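You operate a simulated robot arm through the tools that you are given. There is no shell and no other tool. Be economical: measure what you need, move in short steps, check, and stop when the job is done.

Carry out the task below with a simulated two-armed robot. There is one attempt and no reset: what you move stays moved.

Task
Free the cable end with the yellow sleeve from the clamp and lay it in the grey tray.
Fine: slacken both clamp bolts about four turns with the nut runner, they stay in their holes; dock it again with its switch back at IN, and leave the hinged plate open. Set down upright: cable nut runner.
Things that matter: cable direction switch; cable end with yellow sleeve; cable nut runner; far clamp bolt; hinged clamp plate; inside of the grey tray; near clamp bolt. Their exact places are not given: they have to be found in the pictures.

It is judged by the outcome, as a careful person would: the job done as asked, and still so three seconds after it is handed in. It fails if anything else is knocked over, pushed out of place, dropped, spilled or broken.

Robot
Two 7-joint arms with two-finger parallel grippers on one trunk, on a base that drives. Base frame: it is fixed to the floor where the robot stands at the start and does not move with it; the origin is under the middle of the robot, x ahead of it, y to its left, z up; the surface under the hand at the start is at about z = 85. Units: cm, rad, N and s.
The left shoulder is at the start at [5, 16.5, 115.5], the right one opposite. With the tool pointing down near the work surface each hand reaches from about 22 to 70 cm from the robot's upright axis, wherever it stands, measured 20 degrees to its own side. Places, roughly: cable direction switch [40, 0, 90]; cable end with yellow sleeve (3x3x12 cm) [30, -20, 90]; far clamp bolt [30, -10, 90]; hinged clamp plate [30, -20, 90]; inside of the grey tray [120, 150, 70]; near clamp bolt [30, -10, 90]. Payload 3.91 kg a hand.
Tool frame (each hand has its own): the origin (TCP) lies between the finger pads and is the grasp point; the fingertips stand 3 cm ahead of it; z points along the fingers, y is the line along which they close. The gripper opens to 11 cm. The fingers are 2 cm wide and 1 cm thick; the gripper's body (4.8 by 11.2 cm) begins 5.5 cm behind the TCP.
Orientation is told as [roll, pitch, yaw] about the base's x, y, z axes, in that order, counted from this pose: with the fingers straight down and closing along the base's y, the tool's x points along the base's -x, its y along +y and its z along -z.

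Tools
- The arms move only by the tool nudge_tool. It takes "left_rows", "right_rows" or both (then of equal length, played together; a hand with none holds still); each is a list of rows, each an object of numbers (a shift or turn left out is 0, a gripper value left out holds the last): "x", "y", "z": the shift along the base's x, y, z in units of 50 mm (1.0 is 50 mm); "rx", "ry", "rz": the turn, a rotation vector about the base's x, y, z in units of 5 degrees (1.0 is 5 degrees). In form: [{"x": .., "y": .., "z": .., "rx": .., "ry": .., "rz": ..}, ...]. A call has 1 to 12 rows; each row shifts and turns the commanded pose from where the row before left it. "left_fingers" and "right_fingers" are, for a hand that has rows, the finger opening in cm, from 0 to 11, set as the call begins (left out, the last holds). A call with a number of a shift or a turn outside -1 to 1 is refused whole. A row lasts 0.2 s, in which the tool goes at most 5 cm and 0.15 rad; a call with a longer step from one row to the next is refused whole, and so is a gripper value outside its range. A pose out of reach is approached as far as the arm can. The call stops where the force on the tool passes 40 N (or 10 N more than at its start, if that is more) or the arm is blocked; 0.2 s more then pass. Each finger travels about 4.5 cm/s and halts on what it meets, pressing with about 40 N; the grip force reading is that of the motor and also rises with nothing between the fingers. The clock runs only during rows and for 0.2 s after the last one: add rows that do not move to give the fingers time. The reply holds the time, the measured pose of the TCP, the force on the tool along the base axes, the opening and the grip force, in the units named above and with some noise, with the torque about the TCP (base axes, N m) and any sound that the robot's microphone picked up, and new pictures: "pictures" is both (left out), scene, wrist or none (wrist: the cameras of the hands that moved).
- Cameras (640 x 400 px; columns grow to the right, rows downward): "scene" is now at [11.06, -0.84, 131.06]; the picture's right is [-0.12, -0.99, 0.00], its down [-0.67, 0.08, -0.73] and it looks along [0.73, -0.09, -0.68] (base axes); focal length 214 px, centre (320, 200). "left" rides on the left gripper at [7.2, -1.7, -10.3] in its tool frame; the picture's right is [0.23, 0.97, 0.00], its down [-0.76, 0.18, -0.62] and it looks along [-0.61, 0.14, 0.78] (tool axes); focal length 222 px, centre (320, 200). "right" rides on the right gripper at [7.2, 1.7, -10.3] in its tool frame; the picture's right is [-0.23, 0.97, 0.00], its down [-0.76, -0.18, -0.62] and it looks along [-0.61, -0.14, 0.78] (tool axes); focal length 222 px, centre (320, 200).
- lift_body(by): slides the trunk up (or, below 0, down) by that many cm; the arms and the scene camera ride with it, the base frame stays. It gives what a move gives, with no picture.
- drive_base(legs): drives the robot by 1 to 6 legs, each [ahead, left, turn to the left] in cm, cm and rad, along the robot's own axes; the way and the turn of a leg run together, so that a leg with both is an arc; at most 150 cm and 3.142 rad a leg. The arms and the cameras ride along, it lands a little off, and it stops where it bumps. It gives what a move gives, and a new picture of the scene camera.
- aim_head(pan, tilt): turns the head with the scene camera to pan (to the left, within 1.396 rad either way) and tilt (down, from -0.506 to 1.204), counted from straight ahead of the robot. It gives what a move gives, and a new picture of the scene camera.
- pixel_to_xyz(camera, pixels): for up to 12 pixels [column, row] of the newest picture of that camera ("zoom" is the newest enlarged one), the place [x, y, z] in the base frame of the surface seen there, good to about 0.3 cm. No time passes.
- enlarge(camera, box): a new picture of the part [left, top, right, bottom] of that camera's present view, enlarged. No time passes.
- finish_job(): hands the job in; it is judged then, once.

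Keep the steps short. Do not move on a guess: measure, check each grasp and each placing, and mend mistakes. In all there are 80 turns and 260 pictures (those below and enlarged ones count). Leave the grippers open and the arms clear of the work at the hand-in unless told otherwise, and finish with a single line.

The tools are called after ">>>" as a command line: name --argument value ..., lists and objects as JSON in quotes. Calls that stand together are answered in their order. nudge_tool: Moves the arms, as the interface text tells. Its arguments: {"type":"object","properties":{"left_rows":{"type":"array"},"left_fingers":{"type":"number"},"right_rows":{"type":"array"},"right_fingers":{"type":"number"},"pictures":{"type":"string","enum":["both","scene","wrist","none"]}},"required":[]} The other tools are called the same way: lift_body (by) slides the trunk up or down; drive_base (legs) drives the base; aim_head (pan, tilt) turns the head that bears the scene camera; pixel_to_xyz (camera, pixels) gives the place of the surface under pixels of a picture; enlarge (camera, box) takes an enlarged picture of a part of a camera's view; finish_job () hands the job in.

At the start:

```text
time: 0.0
left_tool_pos: [34.46, 7.32, 100.06]
left_ee_rot: [0.0, 0.0, 0.0]
left_wrist_force: [0.2, 0.0, 0.3]
left_torque: [-0.04, -0.04, 0.0]
left_finger_gap: 10.98
left_gripper_force: 0.0
right_tool_pos: [47.69, -29.82, 114.9]
right_ee_rot: [0.004, 0.0, -0.004]
right_wrist_force: [-0.3, -0.3, -0.4]
right_torque: [-0.04, -0.01, 0.0]
right_finger_gap: 11.0
right_gripper_force: 0.0
trunk travel left (down, up): [-37.5, 12.8]
robot x, y, heading: [-0.05, 0.01, 0.002]
head pan, tilt: [-0.117, 0.747]
```

scene: 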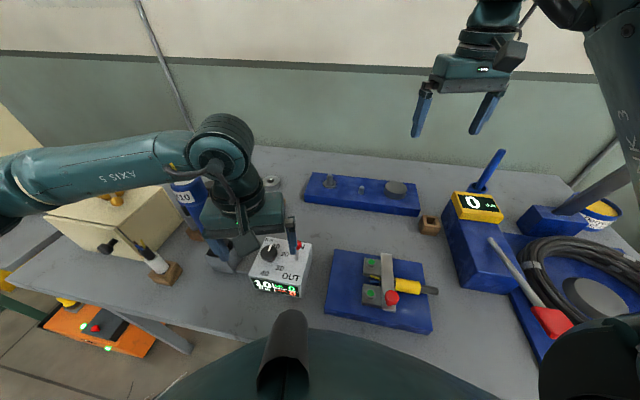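
right: 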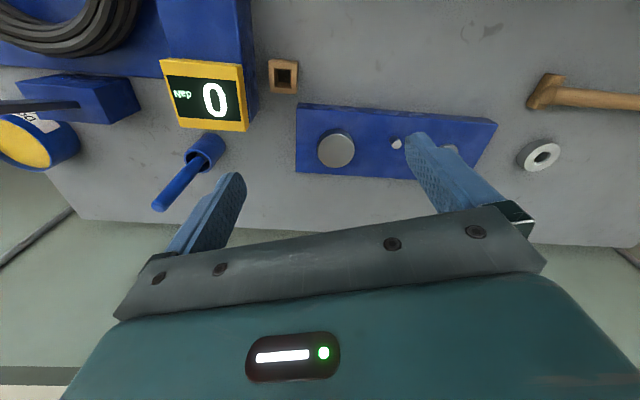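
left: 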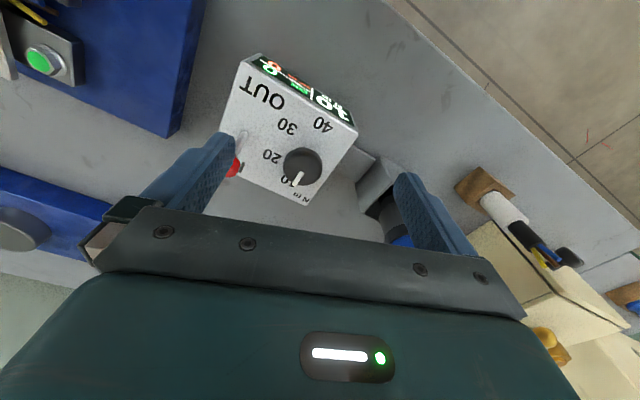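

I see a clamp fixture at about (385,290), a grey box with a dial marked IN/10/20/30/40/OUT at (280,265), and a nut runner at about (190,195). I'll enlarge the views to identify them.

>>> enlarge --camera "scene" --box '[310, 230, 450, 350]'

>>> enlarge --camera "scene" --box '[130, 160, 330, 310]'

>>> enlarge --camera "left" --box '[200, 30, 460, 260]'

```text
3.33 times, centred on (380, 290) of scene
```

zoom: 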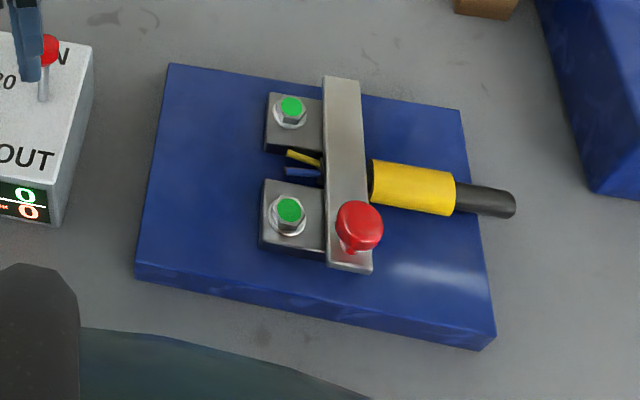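

```text
2.67 times, centred on (230, 235) of scene
```

zoom: 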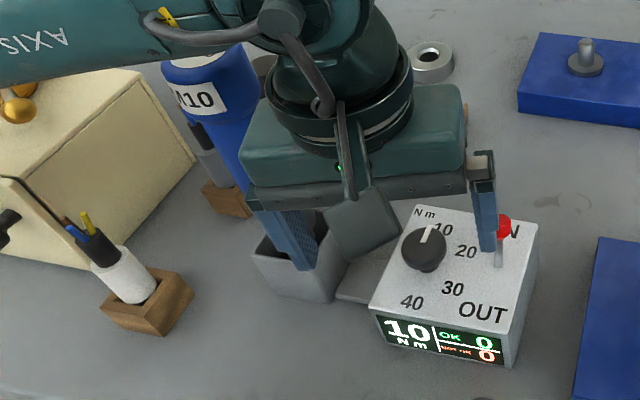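

```text
1.74 times, centred on (330, 145) of left
```

zoom: 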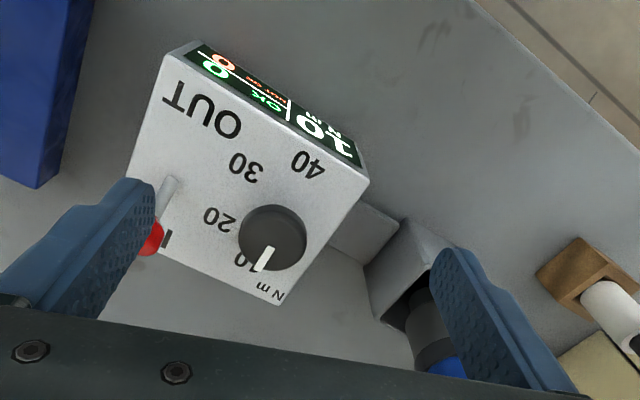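

The left hand blocks the view of the runner. I'll raise it straight up before measuring.

>>> nudge_tool --left_rows '[{"z": 1}, {"z": 1}, {"z": 1}, {"z": 1}, {"x": -0.5}, {"x": -0.5}]'

>>> aim_head --pan 0.35 --tilt 0.85

```text
time: 1.4
left_tool_pos: [29.42, 7.41, 120.11]
left_ee_rot: [-0.001, 0.0, 0.001]
left_wrist_force: [-0.2, 0.4, -0.6]
left_torque: [0.0, -0.02, -0.05]
left_finger_gap: 11.0
left_gripper_force: 0.0
right_tool_pos: [47.65, -29.84, 114.95]
right_ee_rot: [0.005, -0.001, -0.006]
right_wrist_force: [0.8, 0.4, 0.3]
right_torque: [0.01, -0.04, 0.0]
right_finger_gap: 11.02
right_gripper_force: 0.0
trunk travel left (down, up): [-37.5, 12.8]
robot x, y, heading: [0.1, -0.02, -0.004]
head pan, tilt: [-0.117, 0.747]
```

scene: 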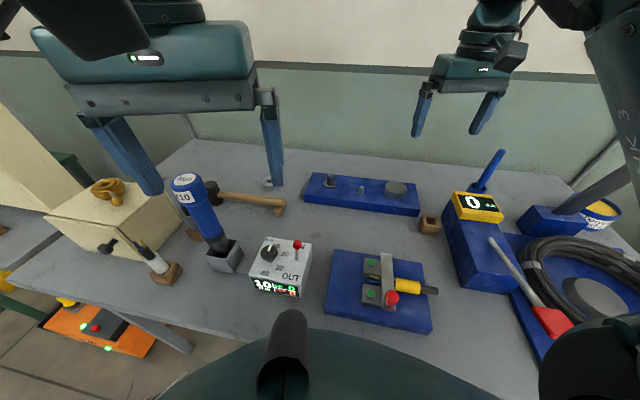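
left: 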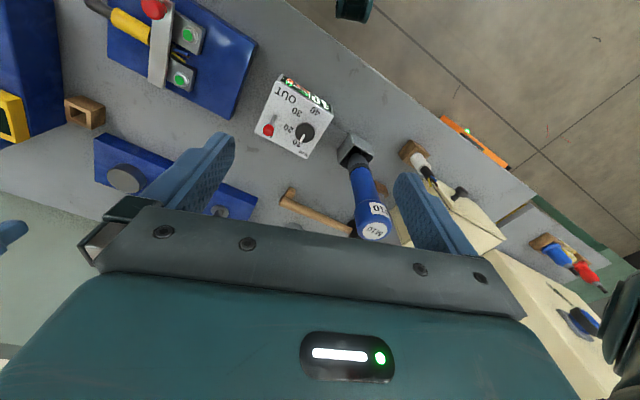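

```text
time: 2.3
left_tool_pos: [29.48, 7.36, 120.08]
left_ee_rot: [-0.001, 0.001, 0.0]
left_wrist_force: [0.1, -0.7, -0.6]
left_torque: [-0.03, 0.02, 0.02]
left_finger_gap: 11.02
left_gripper_force: 0.1
right_tool_pos: [47.71, -29.84, 115.0]
right_ee_rot: [0.006, -0.001, -0.005]
right_wrist_force: [-0.5, -0.1, 0.2]
right_torque: [-0.04, 0.01, 0.05]
right_finger_gap: 11.02
right_gripper_force: 0.1
trunk travel left (down, up): [-37.5, 12.8]
robot x, y, heading: [0.14, 0.26, -0.001]
head pan, tilt: [0.351, 0.85]
```

scene: 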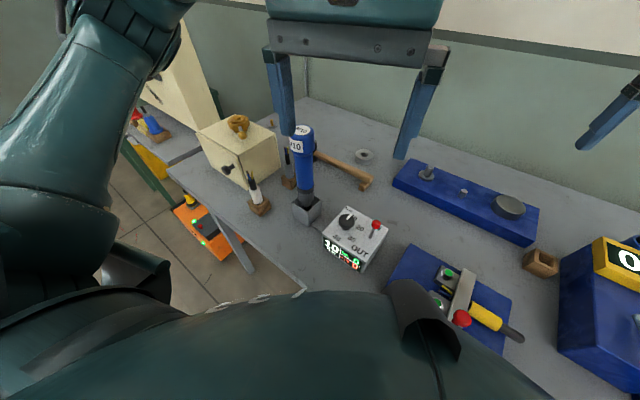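

>>> enlarge --camera "scene" --box '[220, 110, 400, 280]'

>>> enlarge --camera "scene" --box '[60, 60, 260, 260]'

>>> enlarge --camera "left" --box '[90, 0, 410, 250]'

>>> pixel_to_xyz --camera "scene" --pixels '[[303, 130], [300, 175], [305, 196], [306, 215], [350, 215], [376, 225], [375, 236], [449, 273], [438, 303], [462, 319], [463, 290], [486, 318]]'

>>> pixel_to_xyz --camera "left" --pixels '[[188, 34], [181, 78], [152, 8], [157, 70], [135, 26], [98, 5], [270, 130], [306, 132], [376, 230], [354, 150], [230, 90], [250, 70]]'

```text
2.35 times, centred on (310, 195) of scene
```

zoom: 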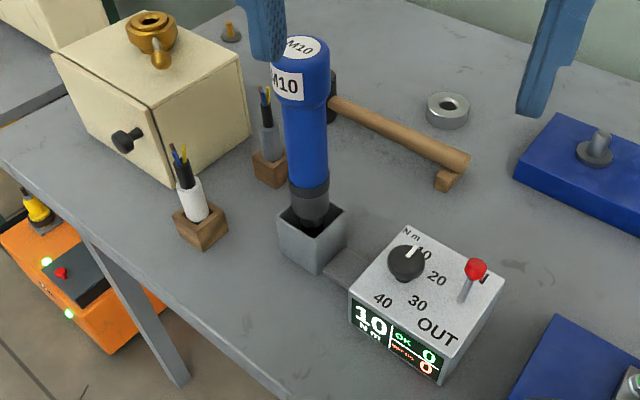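

```text
2.00 times, centred on (160, 160) of scene
```

zoom: 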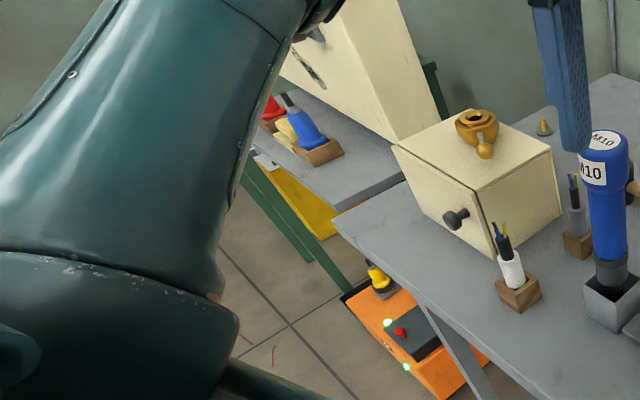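

```text
1.60 times, centred on (250, 125) of left
```

zoom: 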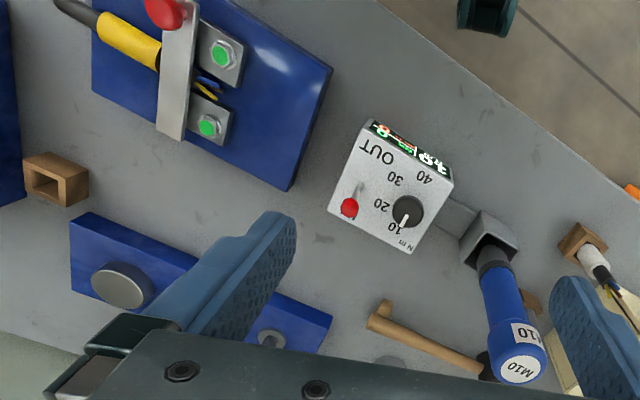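

```text
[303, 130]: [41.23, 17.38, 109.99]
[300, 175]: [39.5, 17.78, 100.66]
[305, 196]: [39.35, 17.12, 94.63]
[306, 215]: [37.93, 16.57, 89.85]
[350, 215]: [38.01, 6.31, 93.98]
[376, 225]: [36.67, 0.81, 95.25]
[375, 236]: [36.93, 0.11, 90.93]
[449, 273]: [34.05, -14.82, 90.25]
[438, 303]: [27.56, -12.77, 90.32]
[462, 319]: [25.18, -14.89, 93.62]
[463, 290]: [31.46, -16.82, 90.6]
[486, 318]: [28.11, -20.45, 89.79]
```

```text
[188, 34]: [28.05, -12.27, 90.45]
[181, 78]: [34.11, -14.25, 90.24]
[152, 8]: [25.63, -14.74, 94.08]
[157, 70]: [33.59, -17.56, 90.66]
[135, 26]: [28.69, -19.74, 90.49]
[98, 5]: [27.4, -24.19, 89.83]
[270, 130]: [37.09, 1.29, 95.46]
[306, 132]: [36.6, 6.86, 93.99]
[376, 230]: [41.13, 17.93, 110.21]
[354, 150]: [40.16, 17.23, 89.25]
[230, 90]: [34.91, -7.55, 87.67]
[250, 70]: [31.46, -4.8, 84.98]
```

The runner stands in its dock at about (41, 17.5), top at z≈110. The switch box is near (37, 3) with its lever at IN, and the bolts are near (34,-14.5) and (28,-12.4). Next I'll take close views of the switch, clamp and runner to measure them.

>>> aim_head --pan 0.0 --tilt 0.85

>>> enlarge --camera "scene" --box '[210, 190, 300, 260]'

>>> enlarge --camera "left" --box '[240, 60, 350, 170]'

```text
time: 3.1
left_tool_pos: [29.46, 7.27, 120.03]
left_ee_rot: [0.0, 0.002, 0.001]
left_wrist_force: [0.4, -0.4, -1.1]
left_torque: [-0.01, 0.0, 0.01]
left_finger_gap: 11.02
left_gripper_force: 0.1
right_tool_pos: [47.85, -29.82, 114.94]
right_ee_rot: [0.006, 0.001, -0.005]
right_wrist_force: [-0.1, -0.4, 0.3]
right_torque: [-0.06, -0.03, -0.03]
right_finger_gap: 11.0
right_gripper_force: 0.1
trunk travel left (down, up): [-37.5, 12.8]
robot x, y, heading: [-0.01, 0.17, 0.003]
head pan, tilt: [0.0, 0.85]
```

scene: 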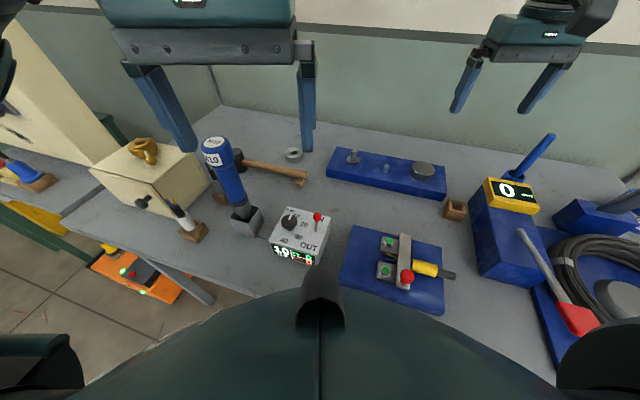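

```text
5.71 times, centred on (255, 225) of scene
```

zoom: 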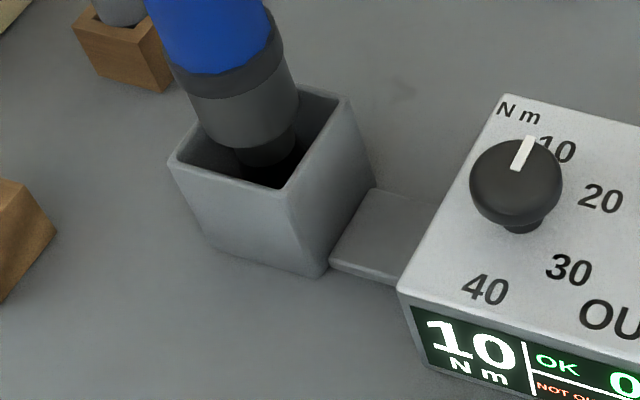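

```text
3.64 times, centred on (295, 115) of left
```

zoom: 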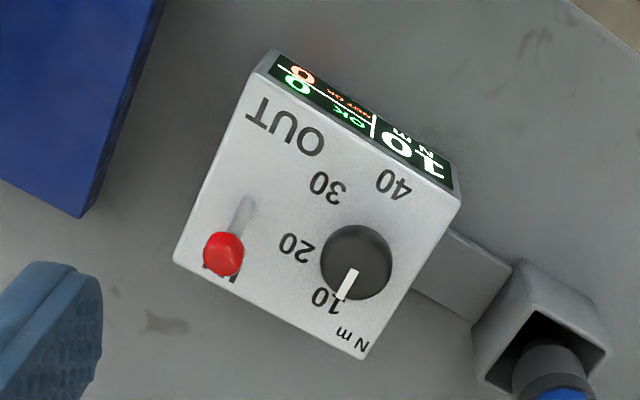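

>>> pixel_to_xyz --camera "zoom" --pixels '[[249, 203], [236, 228], [222, 253], [180, 262], [265, 70], [455, 195], [360, 355], [505, 385], [545, 315], [570, 375]]'

>>> enlarge --camera "left" --box '[320, 120, 430, 250]'

>>> enlarge --camera "scene" --box '[340, 210, 470, 320]'

>>> pixel_to_xyz --camera "scene" --pixels '[[215, 145], [233, 190], [222, 190], [242, 188], [210, 160], [231, 155], [241, 216], [231, 226], [256, 208], [248, 236]]'

```text
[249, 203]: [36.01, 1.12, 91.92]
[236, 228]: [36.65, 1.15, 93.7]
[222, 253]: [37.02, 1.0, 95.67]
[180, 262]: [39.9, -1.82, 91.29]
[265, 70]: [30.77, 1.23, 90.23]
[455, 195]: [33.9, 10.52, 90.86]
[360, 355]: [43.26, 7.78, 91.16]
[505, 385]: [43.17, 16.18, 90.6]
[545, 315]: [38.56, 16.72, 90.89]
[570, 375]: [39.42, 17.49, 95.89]
```

```text
3.08 times, centred on (375, 185) of left
```

zoom: 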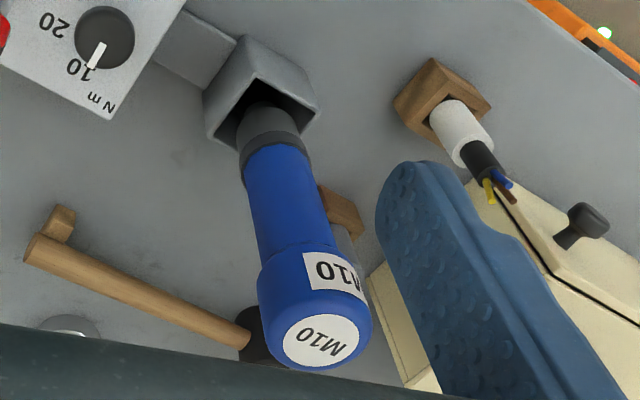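

```text
3.64 times, centred on (405, 265) of scene
```

zoom: 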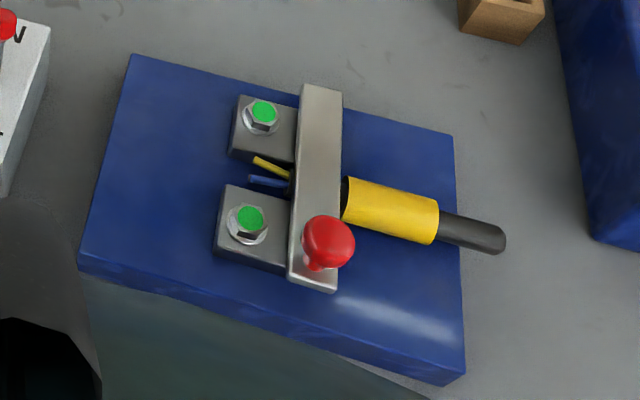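

```text
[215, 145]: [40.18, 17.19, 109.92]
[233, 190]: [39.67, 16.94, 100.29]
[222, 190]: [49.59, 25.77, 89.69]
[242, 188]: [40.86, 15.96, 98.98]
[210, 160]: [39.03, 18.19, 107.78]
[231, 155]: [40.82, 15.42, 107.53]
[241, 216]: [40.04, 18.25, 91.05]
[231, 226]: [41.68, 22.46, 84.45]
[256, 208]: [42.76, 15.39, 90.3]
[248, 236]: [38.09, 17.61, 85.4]
```

The lever base is at (36, 1.1, 91.5) and the knob at (37.1, 1.0, 95.4), tilted along (0.95,-0.32) toward IN. I'll close the left fingers and place them beyond the knob, still high.

>>> nudge_tool --left_rows '[{"x": 0.51, "y": -0.355, "z": -0.7}, {"x": 0.51, "y": -0.355, "z": -0.7}, {"x": 0.51, "y": -0.355, "z": -0.7}, {"x": 0.51, "y": -0.355, "z": -0.7}, {}, {}, {}]' --left_fingers 0 --pictures "wrist"

```text
time: 4.7
left_tool_pos: [39.69, 0.25, 106.12]
left_ee_rot: [0.0, 0.001, 0.001]
left_wrist_force: [0.2, 0.5, -0.1]
left_torque: [0.0, 0.0, -0.03]
left_finger_gap: 0.01
left_gripper_force: 31.3
right_tool_pos: [47.67, -29.85, 114.97]
right_ee_rot: [0.007, 0.0, -0.007]
right_wrist_force: [-0.5, -1.0, 0.2]
right_torque: [-0.01, -0.01, 0.0]
right_finger_gap: 11.0
right_gripper_force: 0.0
trunk travel left (down, up): [-37.5, 12.8]
robot x, y, heading: [-0.05, -0.21, 0.002]
head pan, tilt: [0.0, 0.85]
```

left: 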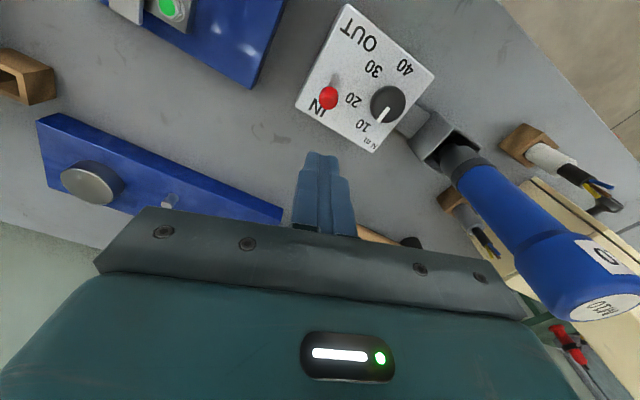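

Fingers are closed and just beyond the knob. Now I'll lower 9 cm so the tip is at z≈94 (the box top is 91).

>>> nudge_tool --left_rows '[{"x": 0.06, "z": -0.6}, {"z": -0.6}, {"z": -0.6}]' --pictures "wrist"

>>> pixel_to_xyz --camera "left" --pixels '[[320, 120], [330, 95]]'

```text
time: 5.5
left_tool_pos: [39.95, 0.23, 97.29]
left_ee_rot: [-0.002, -0.004, 0.0]
left_wrist_force: [0.6, 0.4, 0.1]
left_torque: [-0.03, 0.0, -0.03]
left_finger_gap: 0.0
left_gripper_force: 38.0
right_tool_pos: [47.58, -29.74, 114.96]
right_ee_rot: [0.005, -0.003, -0.002]
right_wrist_force: [0.0, 0.0, -0.9]
right_torque: [-0.02, -0.02, 0.03]
right_finger_gap: 11.0
right_gripper_force: 0.0
trunk travel left (down, up): [-37.5, 12.8]
robot x, y, heading: [0.04, -0.17, 0.001]
head pan, tilt: [0.0, 0.85]
```

left: 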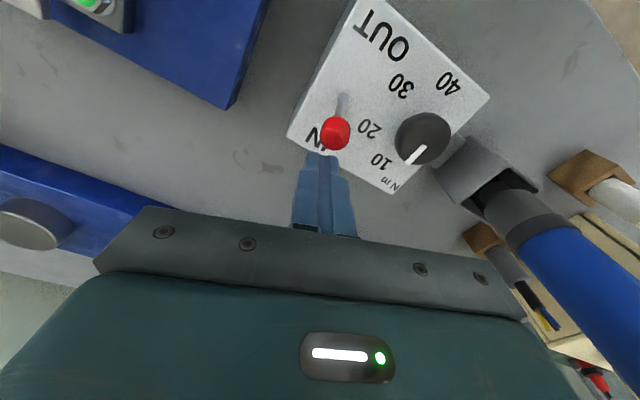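

```text
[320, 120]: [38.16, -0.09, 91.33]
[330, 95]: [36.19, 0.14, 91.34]
```

The knob at (335,133) is just ahead of the fingertips. I'll push toward OUT in small steps.

>>> nudge_tool --left_rows '[{"y": 0.1}, {"x": -0.14, "y": 0.04}, {"x": -0.14, "y": 0.04}, {"x": -0.14, "y": 0.04}, {"x": -0.14, "y": 0.04}, {"x": -0.14, "y": 0.04}]' --pictures "wrist"

```text
time: 6.9
left_tool_pos: [36.47, 1.82, 96.95]
left_ee_rot: [-0.001, 0.0, 0.0]
left_wrist_force: [-0.7, -0.8, 0.7]
left_torque: [-0.03, 0.01, 0.04]
left_finger_gap: 0.0
left_gripper_force: 37.2
right_tool_pos: [47.68, -29.78, 114.84]
right_ee_rot: [0.006, 0.0, -0.005]
right_wrist_force: [-0.4, 0.3, -0.4]
right_torque: [0.03, 0.01, -0.02]
right_finger_gap: 11.02
right_gripper_force: 0.0
trunk travel left (down, up): [-37.5, 12.8]
robot x, y, heading: [0.04, -0.07, 0.004]
head pan, tilt: [0.0, 0.85]
```

left: 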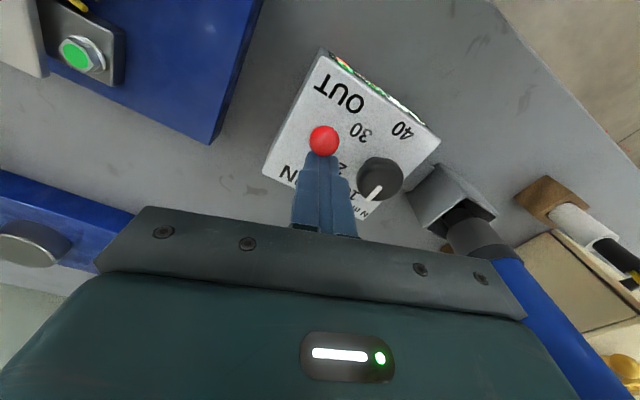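

The knob has moved toward OUT and the force is near zero. I'll push 0.5 cm further, then back off, lift and check.

>>> nudge_tool --left_rows '[{"x": -0.1, "y": 0.03}, {"x": 0.3}, {"z": 1}, {"z": 1}, {"z": 1}, {"z": 1}]' --pictures "wrist"

>>> pixel_to_xyz --camera "left" --pixels '[[320, 100]]'

>>> enlarge --camera "scene" --box '[260, 190, 340, 270]'

```text
time: 8.3
left_tool_pos: [37.36, 1.85, 117.06]
left_ee_rot: [0.0, 0.001, 0.001]
left_wrist_force: [-0.2, -0.1, -0.1]
left_torque: [0.02, -0.02, -0.04]
left_finger_gap: 0.0
left_gripper_force: 37.4
right_tool_pos: [47.66, -29.79, 114.95]
right_ee_rot: [0.005, -0.001, -0.005]
right_wrist_force: [0.9, -0.2, -0.9]
right_torque: [-0.02, -0.03, -0.01]
right_finger_gap: 10.99
right_gripper_force: 0.1
trunk travel left (down, up): [-37.5, 12.8]
robot x, y, heading: [-0.22, 0.03, -0.007]
head pan, tilt: [0.0, 0.85]
```

left: 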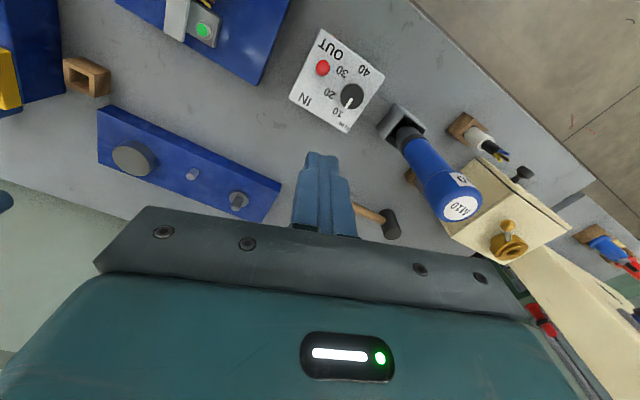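

```text
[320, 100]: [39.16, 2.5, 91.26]
```

```text
5.00 times, centred on (300, 230) of scene
```

zoom: 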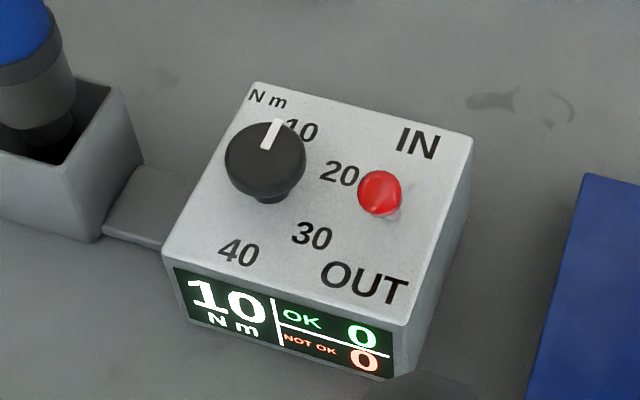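

>>> pixel_to_xyz --camera "zoom" --pixels '[[380, 190], [395, 214], [372, 205]]'

>>> enlarge --camera "left" --box '[285, 20, 395, 140]'

>>> pixel_to_xyz --camera "left" --pixels '[[322, 68], [461, 207], [445, 190], [420, 150], [407, 132]]'

```text
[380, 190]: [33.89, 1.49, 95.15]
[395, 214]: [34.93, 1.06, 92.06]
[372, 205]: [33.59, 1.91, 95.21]
```

```text
3.33 times, centred on (340, 80) of left
```

zoom: 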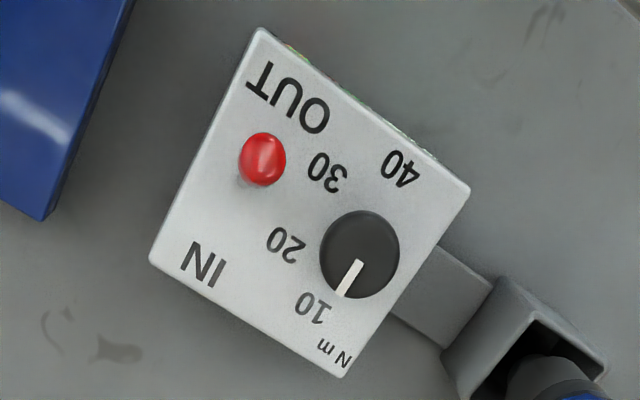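

```text
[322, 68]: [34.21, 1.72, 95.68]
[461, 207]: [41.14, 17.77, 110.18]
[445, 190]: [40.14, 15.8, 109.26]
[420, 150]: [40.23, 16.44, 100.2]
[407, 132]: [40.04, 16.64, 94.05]
```

The lever is now at OUT, knob at (34.1, 1.6). Next I'll bring the left hand, open 9 cm, above the runner top at (41.1, 17.7, 110).

>>> nudge_tool --left_rows '[{"x": 0.1875, "y": 0.7925}, {"x": 0.1875, "y": 0.7925}, {"x": 0.1875, "y": 0.7925}, {"x": 0.1875, "y": 0.7925}, {}, {}]' --left_fingers 9

>>> pixel_to_xyz --camera "left" --pixels '[[320, 110], [320, 90], [320, 130], [300, 110], [340, 110]]'

```text
time: 9.7
left_tool_pos: [41.23, 17.95, 117.06]
left_ee_rot: [0.0, -0.001, 0.0]
left_wrist_force: [-0.2, 0.6, 0.1]
left_torque: [-0.01, -0.04, 0.0]
left_finger_gap: 9.0
left_gripper_force: 0.0
right_tool_pos: [47.65, -29.83, 115.05]
right_ee_rot: [0.005, 0.0, -0.003]
right_wrist_force: [0.0, -0.6, -0.3]
right_torque: [-0.03, 0.0, 0.0]
right_finger_gap: 10.99
right_gripper_force: 0.0
trunk travel left (down, up): [-37.5, 12.8]
robot x, y, heading: [0.14, -0.03, 0.001]
head pan, tilt: [0.0, 0.85]
```

scene: 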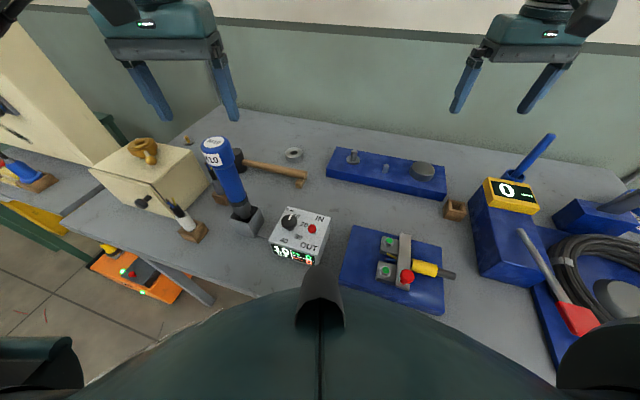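
left: 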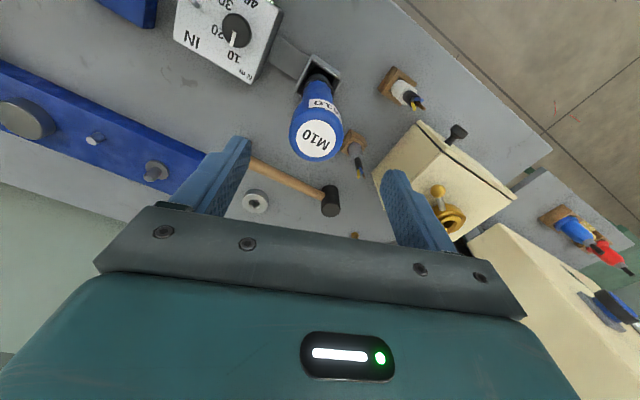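

```text
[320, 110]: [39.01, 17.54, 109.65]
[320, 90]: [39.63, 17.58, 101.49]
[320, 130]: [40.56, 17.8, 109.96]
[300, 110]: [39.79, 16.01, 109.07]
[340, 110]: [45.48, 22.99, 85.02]
```

>>> pixel_to_xyz --camera "left" --pixels '[[317, 140], [297, 140], [337, 140], [317, 121], [317, 158], [344, 142], [290, 142], [317, 112]]'

```text
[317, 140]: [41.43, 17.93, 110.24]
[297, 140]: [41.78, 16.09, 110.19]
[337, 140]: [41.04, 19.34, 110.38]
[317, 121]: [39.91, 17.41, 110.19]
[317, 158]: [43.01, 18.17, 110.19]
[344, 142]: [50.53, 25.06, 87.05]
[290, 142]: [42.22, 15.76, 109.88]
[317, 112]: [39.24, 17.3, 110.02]
```

Runner top centre is (41.4, 17.75). I'll nudge to it, lower to TCP z≈106 and close.

>>> nudge_tool --left_rows '[{"x": 0.03, "y": -0.04}, {"z": -0.55}, {"z": -0.55}, {"z": -0.55}, {"z": -0.55}]' --pictures "wrist"

>>> nudge_tool --left_rows '[{}, {}, {}, {}, {}]' --left_fingers 0

```text
time: 10.9
left_tool_pos: [41.41, 17.63, 105.88]
left_ee_rot: [-0.001, -0.002, 0.0]
left_wrist_force: [1.3, -0.8, -1.1]
left_torque: [-0.01, 0.0, -0.02]
left_finger_gap: 8.99
left_gripper_force: 0.1
right_tool_pos: [47.73, -29.8, 114.91]
right_ee_rot: [0.005, 0.001, -0.004]
right_wrist_force: [0.5, -0.1, -0.1]
right_torque: [0.03, 0.01, 0.03]
right_finger_gap: 11.01
right_gripper_force: 0.1
trunk travel left (down, up): [-37.5, 12.8]
robot x, y, heading: [-0.02, -0.19, -0.003]
head pan, tilt: [0.0, 0.85]
```

left: 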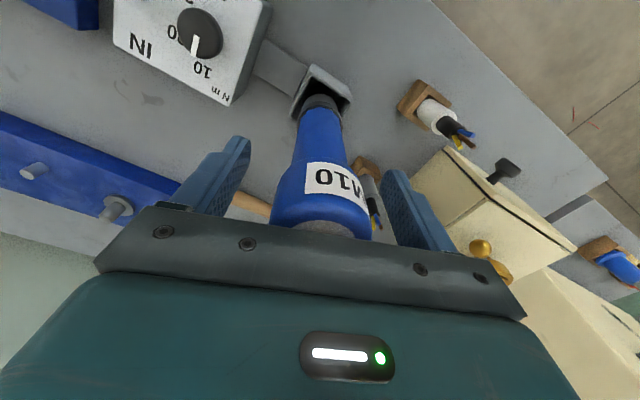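

```text
time: 12.1
left_tool_pos: [41.42, 17.46, 105.97]
left_ee_rot: [0.0, 0.001, 0.0]
left_wrist_force: [-0.5, 0.0, -0.2]
left_torque: [0.06, 0.02, 0.02]
left_finger_gap: 4.55
left_gripper_force: 39.7
right_tool_pos: [47.7, -29.77, 114.87]
right_ee_rot: [0.005, 0.0, -0.004]
right_wrist_force: [-0.4, 0.2, -0.3]
right_torque: [0.0, 0.0, -0.01]
right_finger_gap: 10.98
right_gripper_force: 0.1
trunk travel left (down, up): [-37.5, 12.8]
robot x, y, heading: [0.04, 0.21, -0.002]
head pan, tilt: [0.0, 0.85]
```

scene: 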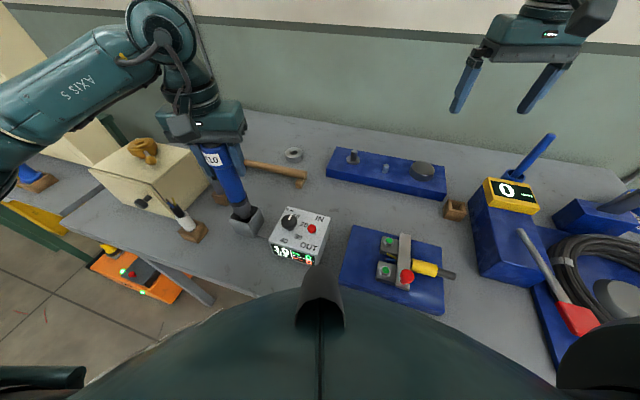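
left: 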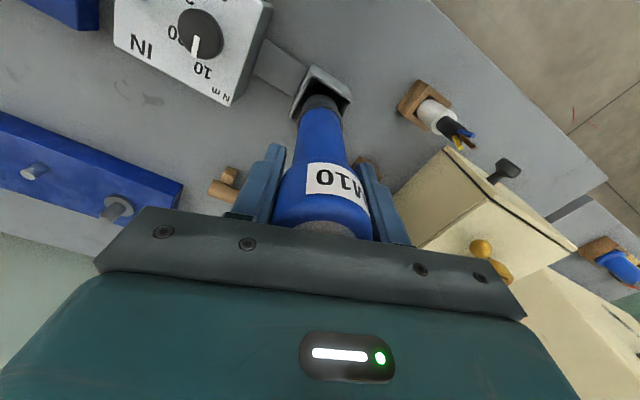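

It's held at 4.55 cm. I note the dock pose as TCP (41.42, 17.5, 105.95). Now I'll lift it straight up 10 cm.

>>> nudge_tool --left_rows '[{"z": 0.4}, {"z": 0.4}, {"z": 0.4}, {"z": 0.4}, {"z": 0.4}]'

>>> enlarge --camera "scene" --box '[180, 120, 300, 260]'

```text
time: 13.3
left_tool_pos: [41.44, 17.54, 115.96]
left_ee_rot: [0.0, 0.0, 0.0]
left_wrist_force: [-0.8, -0.7, -5.0]
left_torque: [0.02, 0.01, 0.01]
left_finger_gap: 4.53
left_gripper_force: 40.5
right_tool_pos: [47.64, -29.89, 115.06]
right_ee_rot: [0.005, 0.002, -0.007]
right_wrist_force: [-1.0, 0.8, -0.3]
right_torque: [0.01, -0.02, 0.0]
right_finger_gap: 10.97
right_gripper_force: 0.0
trunk travel left (down, up): [-37.5, 12.8]
robot x, y, heading: [-0.2, 0.52, -0.001]
head pan, tilt: [0.0, 0.85]
```

scene: 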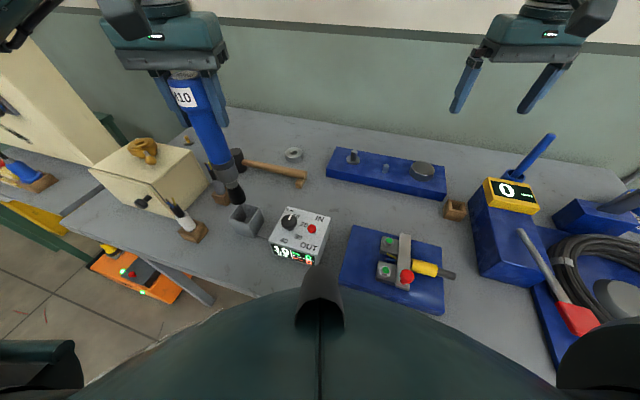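
left: 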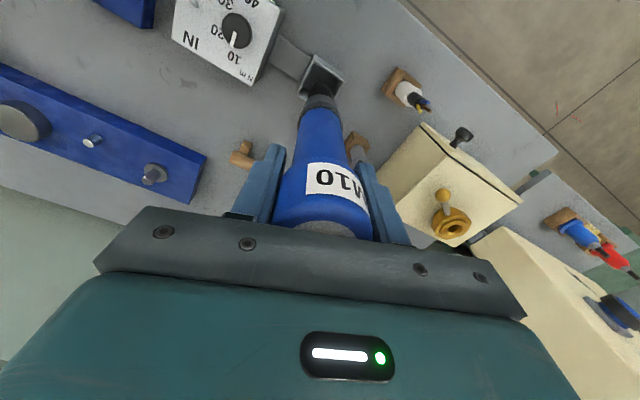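

```text
2.86 times, centred on (240, 190) of scene
```

zoom: 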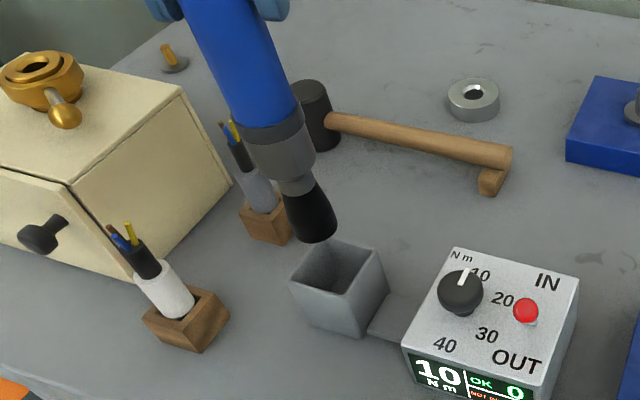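

>>> pixel_to_xyz --camera "zoom" --pixels '[[310, 215], [314, 238], [290, 222], [334, 208], [303, 195], [280, 155], [250, 80]]'

>>> enlarge --camera "scene" --box '[370, 220, 430, 300]'

```text
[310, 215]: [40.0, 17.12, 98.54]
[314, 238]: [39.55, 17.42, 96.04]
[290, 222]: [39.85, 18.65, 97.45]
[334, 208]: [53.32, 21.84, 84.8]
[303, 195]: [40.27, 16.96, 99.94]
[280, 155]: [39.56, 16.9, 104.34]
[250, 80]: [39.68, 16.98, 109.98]
```

```text
5.00 times, centred on (400, 260) of scene
```

zoom: 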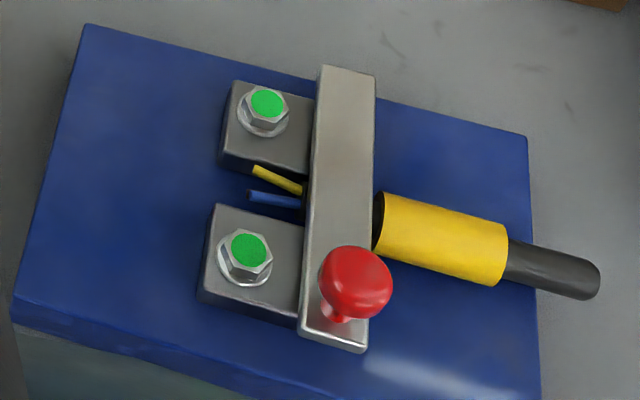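

>>> pixel_to_xyz --camera "zoom" --pixels '[[267, 103], [248, 248], [267, 95], [247, 238], [280, 150], [280, 290], [240, 100], [270, 132], [340, 100], [330, 200], [330, 310], [345, 335]]'

>>> enlarge --camera "right" --box '[260, 40, 520, 200]'

```text
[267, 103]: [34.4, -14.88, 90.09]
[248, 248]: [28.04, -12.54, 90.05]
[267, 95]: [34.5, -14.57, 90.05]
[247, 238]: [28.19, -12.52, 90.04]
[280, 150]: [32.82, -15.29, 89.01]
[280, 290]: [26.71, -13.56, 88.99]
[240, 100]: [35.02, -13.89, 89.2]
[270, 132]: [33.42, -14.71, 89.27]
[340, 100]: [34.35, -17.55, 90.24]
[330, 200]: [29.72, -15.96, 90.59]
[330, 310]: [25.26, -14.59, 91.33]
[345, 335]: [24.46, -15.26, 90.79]
```

```text
2.46 times, centred on (390, 120) of right
```

zoom: 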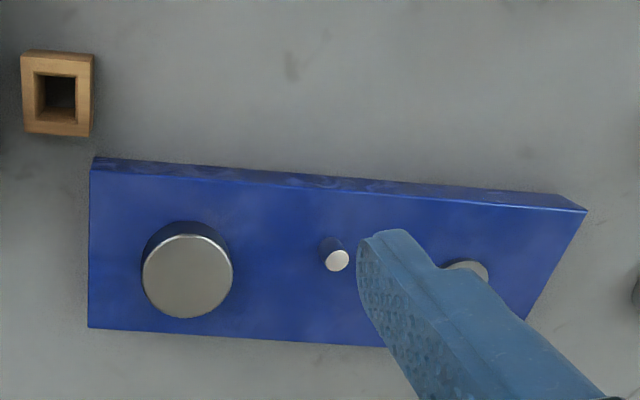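

The socket tip is about 20.2 cm below the TCP. Far bolt head: (34.4,-14.75, 90.0). Near bolt head: (28.1,-12.5, 90.0). I'll raise 4 cm and carry the runner over to hover above the far bolt.

>>> nudge_tool --left_rows '[{"z": 0.8}, {"x": -0.176, "y": -0.807}, {"x": -0.176, "y": -0.807}, {"x": -0.176, "y": -0.807}, {"x": -0.176, "y": -0.807}, {"x": -0.176, "y": -0.807}, {"x": -0.176, "y": -0.807}, {"x": -0.176, "y": -0.807}, {"x": -0.176, "y": -0.807}]'

>>> enlarge --camera "scene" --box '[330, 170, 450, 320]'

```text
time: 15.3
left_tool_pos: [36.12, -13.54, 120.67]
left_ee_rot: [-0.018, 0.009, 0.052]
left_wrist_force: [0.0, -0.7, -4.4]
left_torque: [0.0, -0.02, -0.02]
left_finger_gap: 4.54
left_gripper_force: 39.5
right_tool_pos: [47.27, -31.48, 115.02]
right_ee_rot: [0.034, -0.006, -0.044]
right_wrist_force: [-0.5, 0.2, -0.3]
right_torque: [0.02, -0.03, -0.02]
right_finger_gap: 11.01
right_gripper_force: 0.0
trunk travel left (down, up): [-37.5, 12.8]
robot x, y, heading: [-0.0, -0.18, 0.002]
head pan, tilt: [0.0, 0.85]
```

scene: 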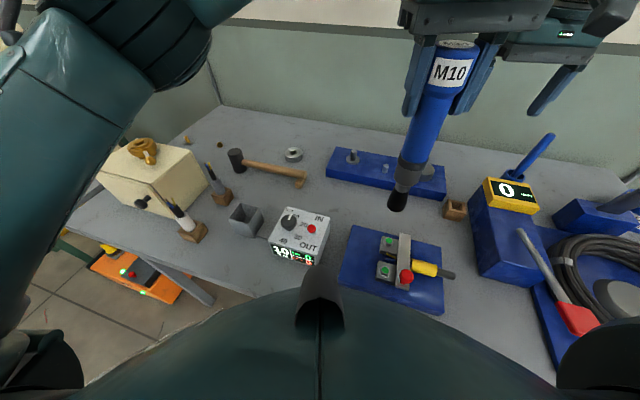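
left: 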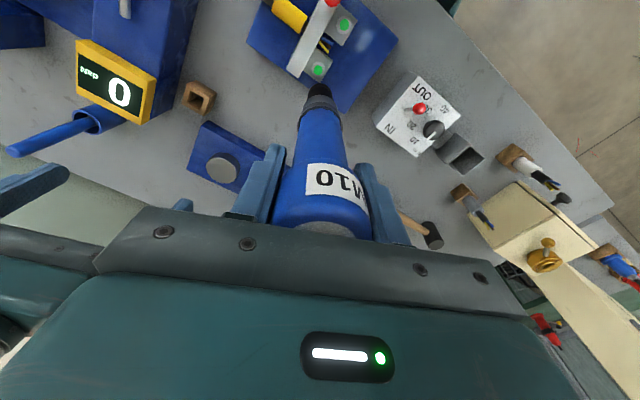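

```text
2.67 times, centred on (390, 245) of scene
```

zoom: 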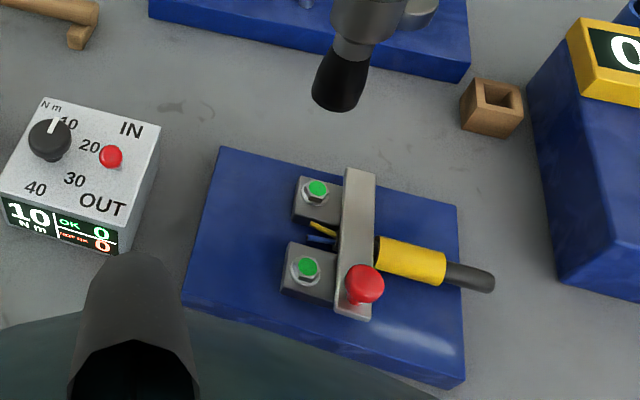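

The left gripper brushed the right hand, because both poses show small offsets. I'll move the right hand up and away to the right.

>>> nudge_tool --right_rows '[{"y": -0.5, "z": 0.5}, {"y": -0.5, "z": 0.5}, {"y": -0.5, "z": 0.5}, {"y": -0.5, "z": 0.5}, {"y": -0.5}, {}]' --pictures "scene"

```text
time: 15.7
left_tool_pos: [37.14, -13.32, 120.19]
left_ee_rot: [-0.02, 0.006, 0.083]
left_wrist_force: [-0.9, -0.2, -4.5]
left_torque: [0.04, -0.01, 0.0]
left_finger_gap: 4.55
left_gripper_force: 40.0
right_tool_pos: [47.35, -32.43, 117.1]
right_ee_rot: [0.023, -0.008, -0.027]
right_wrist_force: [-0.4, 0.3, 0.5]
right_torque: [0.02, -0.02, 0.01]
right_finger_gap: 11.0
right_gripper_force: 0.0
trunk travel left (down, up): [-37.5, 12.8]
robot x, y, heading: [-0.31, 0.04, -0.001]
head pan, tilt: [0.0, 0.85]
stopped in row 1 (left hand): the force on the tool passed its limit at 63 N (the readings are from after the stop); the commanded pose is now the measured one
```

scene: 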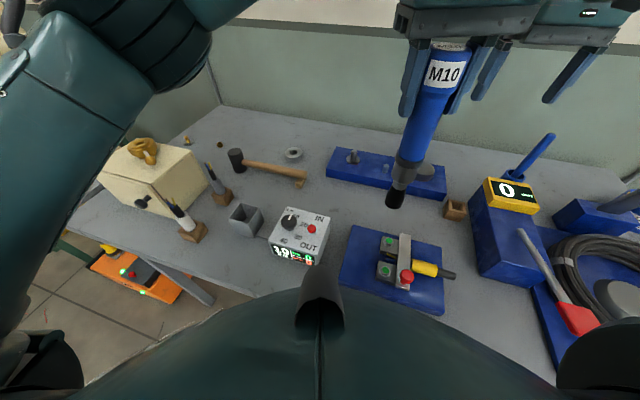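

I'll back the left hand off to +y first, then send the right hand away.

>>> nudge_tool --left_rows '[{"y": 0.4}, {"y": 0.4}, {"y": 0.4}]' --pictures "none"

>>> nudge_tool --right_rows '[{"y": -0.5}, {"y": -0.5}, {"y": -0.5, "z": 0.5}, {"y": -0.5, "z": 0.5}, {"z": 0.5}, {}]' --pictures "scene"

```text
time: 16.1
left_tool_pos: [36.97, -12.82, 119.94]
left_ee_rot: [-0.024, 0.003, 0.106]
left_wrist_force: [2.0, -0.8, -5.3]
left_torque: [0.2, 0.12, 0.15]
left_finger_gap: 4.53
left_gripper_force: 39.8
right_tool_pos: [47.44, -32.01, 117.08]
right_ee_rot: [0.018, -0.006, -0.018]
right_wrist_force: [0.7, -0.1, -0.7]
right_torque: [-0.05, -0.02, 0.03]
right_finger_gap: 11.0
right_gripper_force: 0.1
trunk travel left (down, up): [-37.5, 12.8]
robot x, y, heading: [0.13, 0.12, -0.001]
head pan, tilt: [0.0, 0.85]
stopped in row 1 (left hand): the force on the tool passed its limit at 75 N (the readings are from after the stop); the commanded pose is now the measured one
```

```text
time: 16.4
left_tool_pos: [37.32, -13.05, 119.7]
left_ee_rot: [-0.024, 0.002, 0.132]
left_wrist_force: [1.7, -0.8, -6.9]
left_torque: [0.14, 0.04, 0.08]
left_finger_gap: 4.54
left_gripper_force: 39.6
right_tool_pos: [47.4, -32.88, 117.34]
right_ee_rot: [0.026, -0.016, -0.015]
right_wrist_force: [0.0, -0.4, 0.3]
right_torque: [-0.02, 0.0, 0.04]
right_finger_gap: 11.01
right_gripper_force: 0.1
trunk travel left (down, up): [-37.5, 12.8]
robot x, y, heading: [-0.05, 0.17, 0.0]
head pan, tilt: [0.0, 0.85]
stopped in row 1 (left hand): the force on the tool passed its limit at 73 N (the readings are from after the stop); the commanded pose is now the measured one
```

scene: 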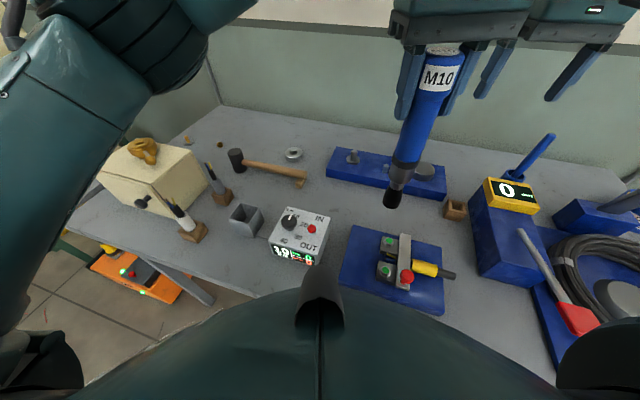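

I need to see where the arms are touching, so I'll tilt the head up and pan.

>>> aim_head --pan -0.35 --tilt 0.25

```text
time: 17.4
left_tool_pos: [37.4, -12.99, 119.75]
left_ee_rot: [-0.026, 0.001, 0.131]
left_wrist_force: [2.0, -5.8, -12.2]
left_torque: [0.83, -0.25, 0.49]
left_finger_gap: 4.53
left_gripper_force: 39.5
right_tool_pos: [47.55, -32.82, 117.49]
right_ee_rot: [0.028, -0.017, -0.015]
right_wrist_force: [0.1, -0.1, -0.4]
right_torque: [-0.01, 0.02, -0.02]
right_finger_gap: 11.02
right_gripper_force: 0.0
trunk travel left (down, up): [-37.5, 12.8]
robot x, y, heading: [-0.16, 0.05, 0.004]
head pan, tilt: [-0.351, 0.25]
```

scene: 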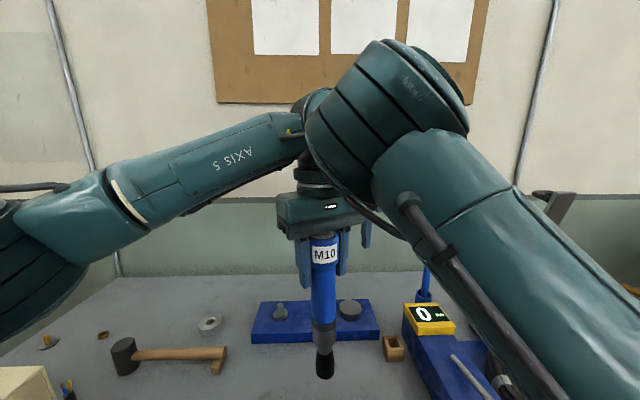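

The left wrist is touching the right arm's elbow. I'll back the left hand out to +y in small steps.

>>> nudge_tool --left_rows '[{"y": 0.1}, {"y": 0.1}, {"y": 0.1}, {"y": 0.1}, {"y": 0.2}, {"y": 0.3}, {"y": 0.4}]' --pictures "scene"

```text
time: 17.8
left_tool_pos: [37.31, -13.01, 119.61]
left_ee_rot: [-0.03, -0.001, 0.146]
left_wrist_force: [2.2, -3.1, -5.7]
left_torque: [0.45, 0.21, 0.32]
left_finger_gap: 4.56
left_gripper_force: 40.4
right_tool_pos: [47.43, -32.59, 117.32]
right_ee_rot: [0.025, -0.015, -0.013]
right_wrist_force: [-0.2, 0.2, -0.3]
right_torque: [-0.01, -0.05, -0.01]
right_finger_gap: 11.0
right_gripper_force: 0.2
trunk travel left (down, up): [-37.5, 12.8]
robot x, y, heading: [-0.27, -0.09, 0.0]
head pan, tilt: [-0.351, 0.25]
stopped in row 1 (left hand): the force on the tool passed its limit at 50 N (the readings are from after the stop); the commanded pose is now the measured one
```

scene: 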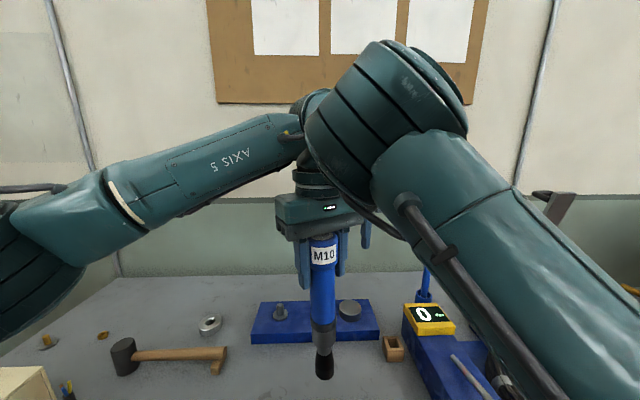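

The contact pushes the left hand down and to -y, so it's under the right elbow. I'll lower the left hand 4 cm in small steps, which leaves the tip well above the fixture.

>>> nudge_tool --left_rows '[{"z": -0.1}, {"z": -0.1}, {"z": -0.2}, {"z": -0.2}, {"z": -0.2}]' --pictures "scene"

```text
time: 19.0
left_tool_pos: [37.39, -12.87, 115.58]
left_ee_rot: [-0.029, -0.002, 0.145]
left_wrist_force: [0.2, -0.2, -4.9]
left_torque: [0.0, 0.03, -0.01]
left_finger_gap: 4.54
left_gripper_force: 40.1
right_tool_pos: [47.45, -32.71, 117.43]
right_ee_rot: [0.026, -0.016, -0.013]
right_wrist_force: [-0.7, 0.1, -0.3]
right_torque: [0.02, -0.01, 0.03]
right_finger_gap: 11.02
right_gripper_force: 0.1
trunk travel left (down, up): [-37.5, 12.8]
robot x, y, heading: [-0.17, -0.1, -0.002]
head pan, tilt: [-0.351, 0.25]
```

scene: 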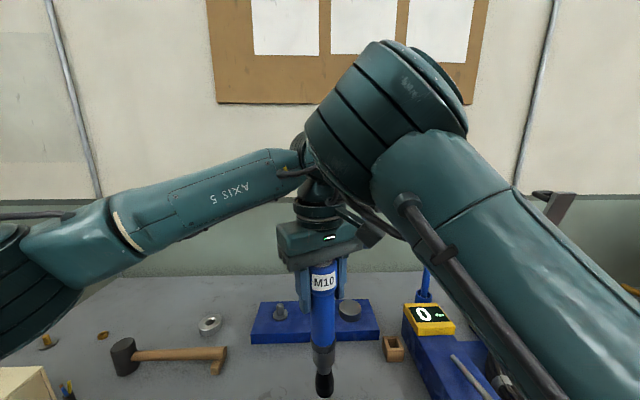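

Free now, with torque near zero. I'll move the left hand to +y.

>>> nudge_tool --left_rows '[{"y": 0.2}, {"y": 0.4}, {"y": 0.6}, {"y": 0.6}, {"y": 0.6}, {"y": 0.6}]' --pictures "scene"

```text
time: 20.4
left_tool_pos: [37.23, 2.2, 115.65]
left_ee_rot: [-0.033, 0.001, 0.145]
left_wrist_force: [0.6, 0.3, -5.2]
left_torque: [0.01, 0.01, -0.01]
left_finger_gap: 4.55
left_gripper_force: 40.1
right_tool_pos: [47.46, -32.69, 117.35]
right_ee_rot: [0.026, -0.015, -0.013]
right_wrist_force: [0.0, -0.7, -1.0]
right_torque: [-0.02, 0.0, 0.02]
right_finger_gap: 11.02
right_gripper_force: 0.1
trunk travel left (down, up): [-37.5, 12.8]
robot x, y, heading: [-0.39, -0.22, 0.001]
head pan, tilt: [-0.351, 0.25]
```

scene: 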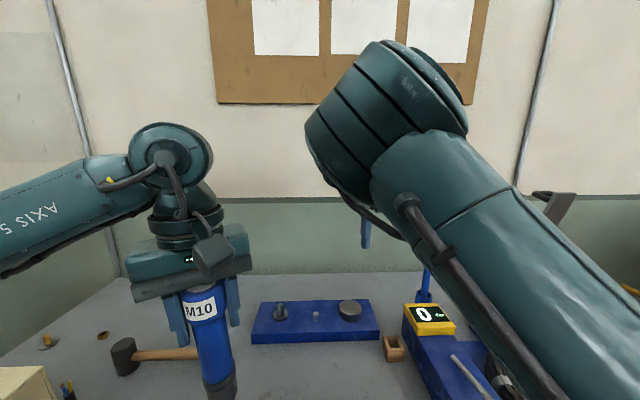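

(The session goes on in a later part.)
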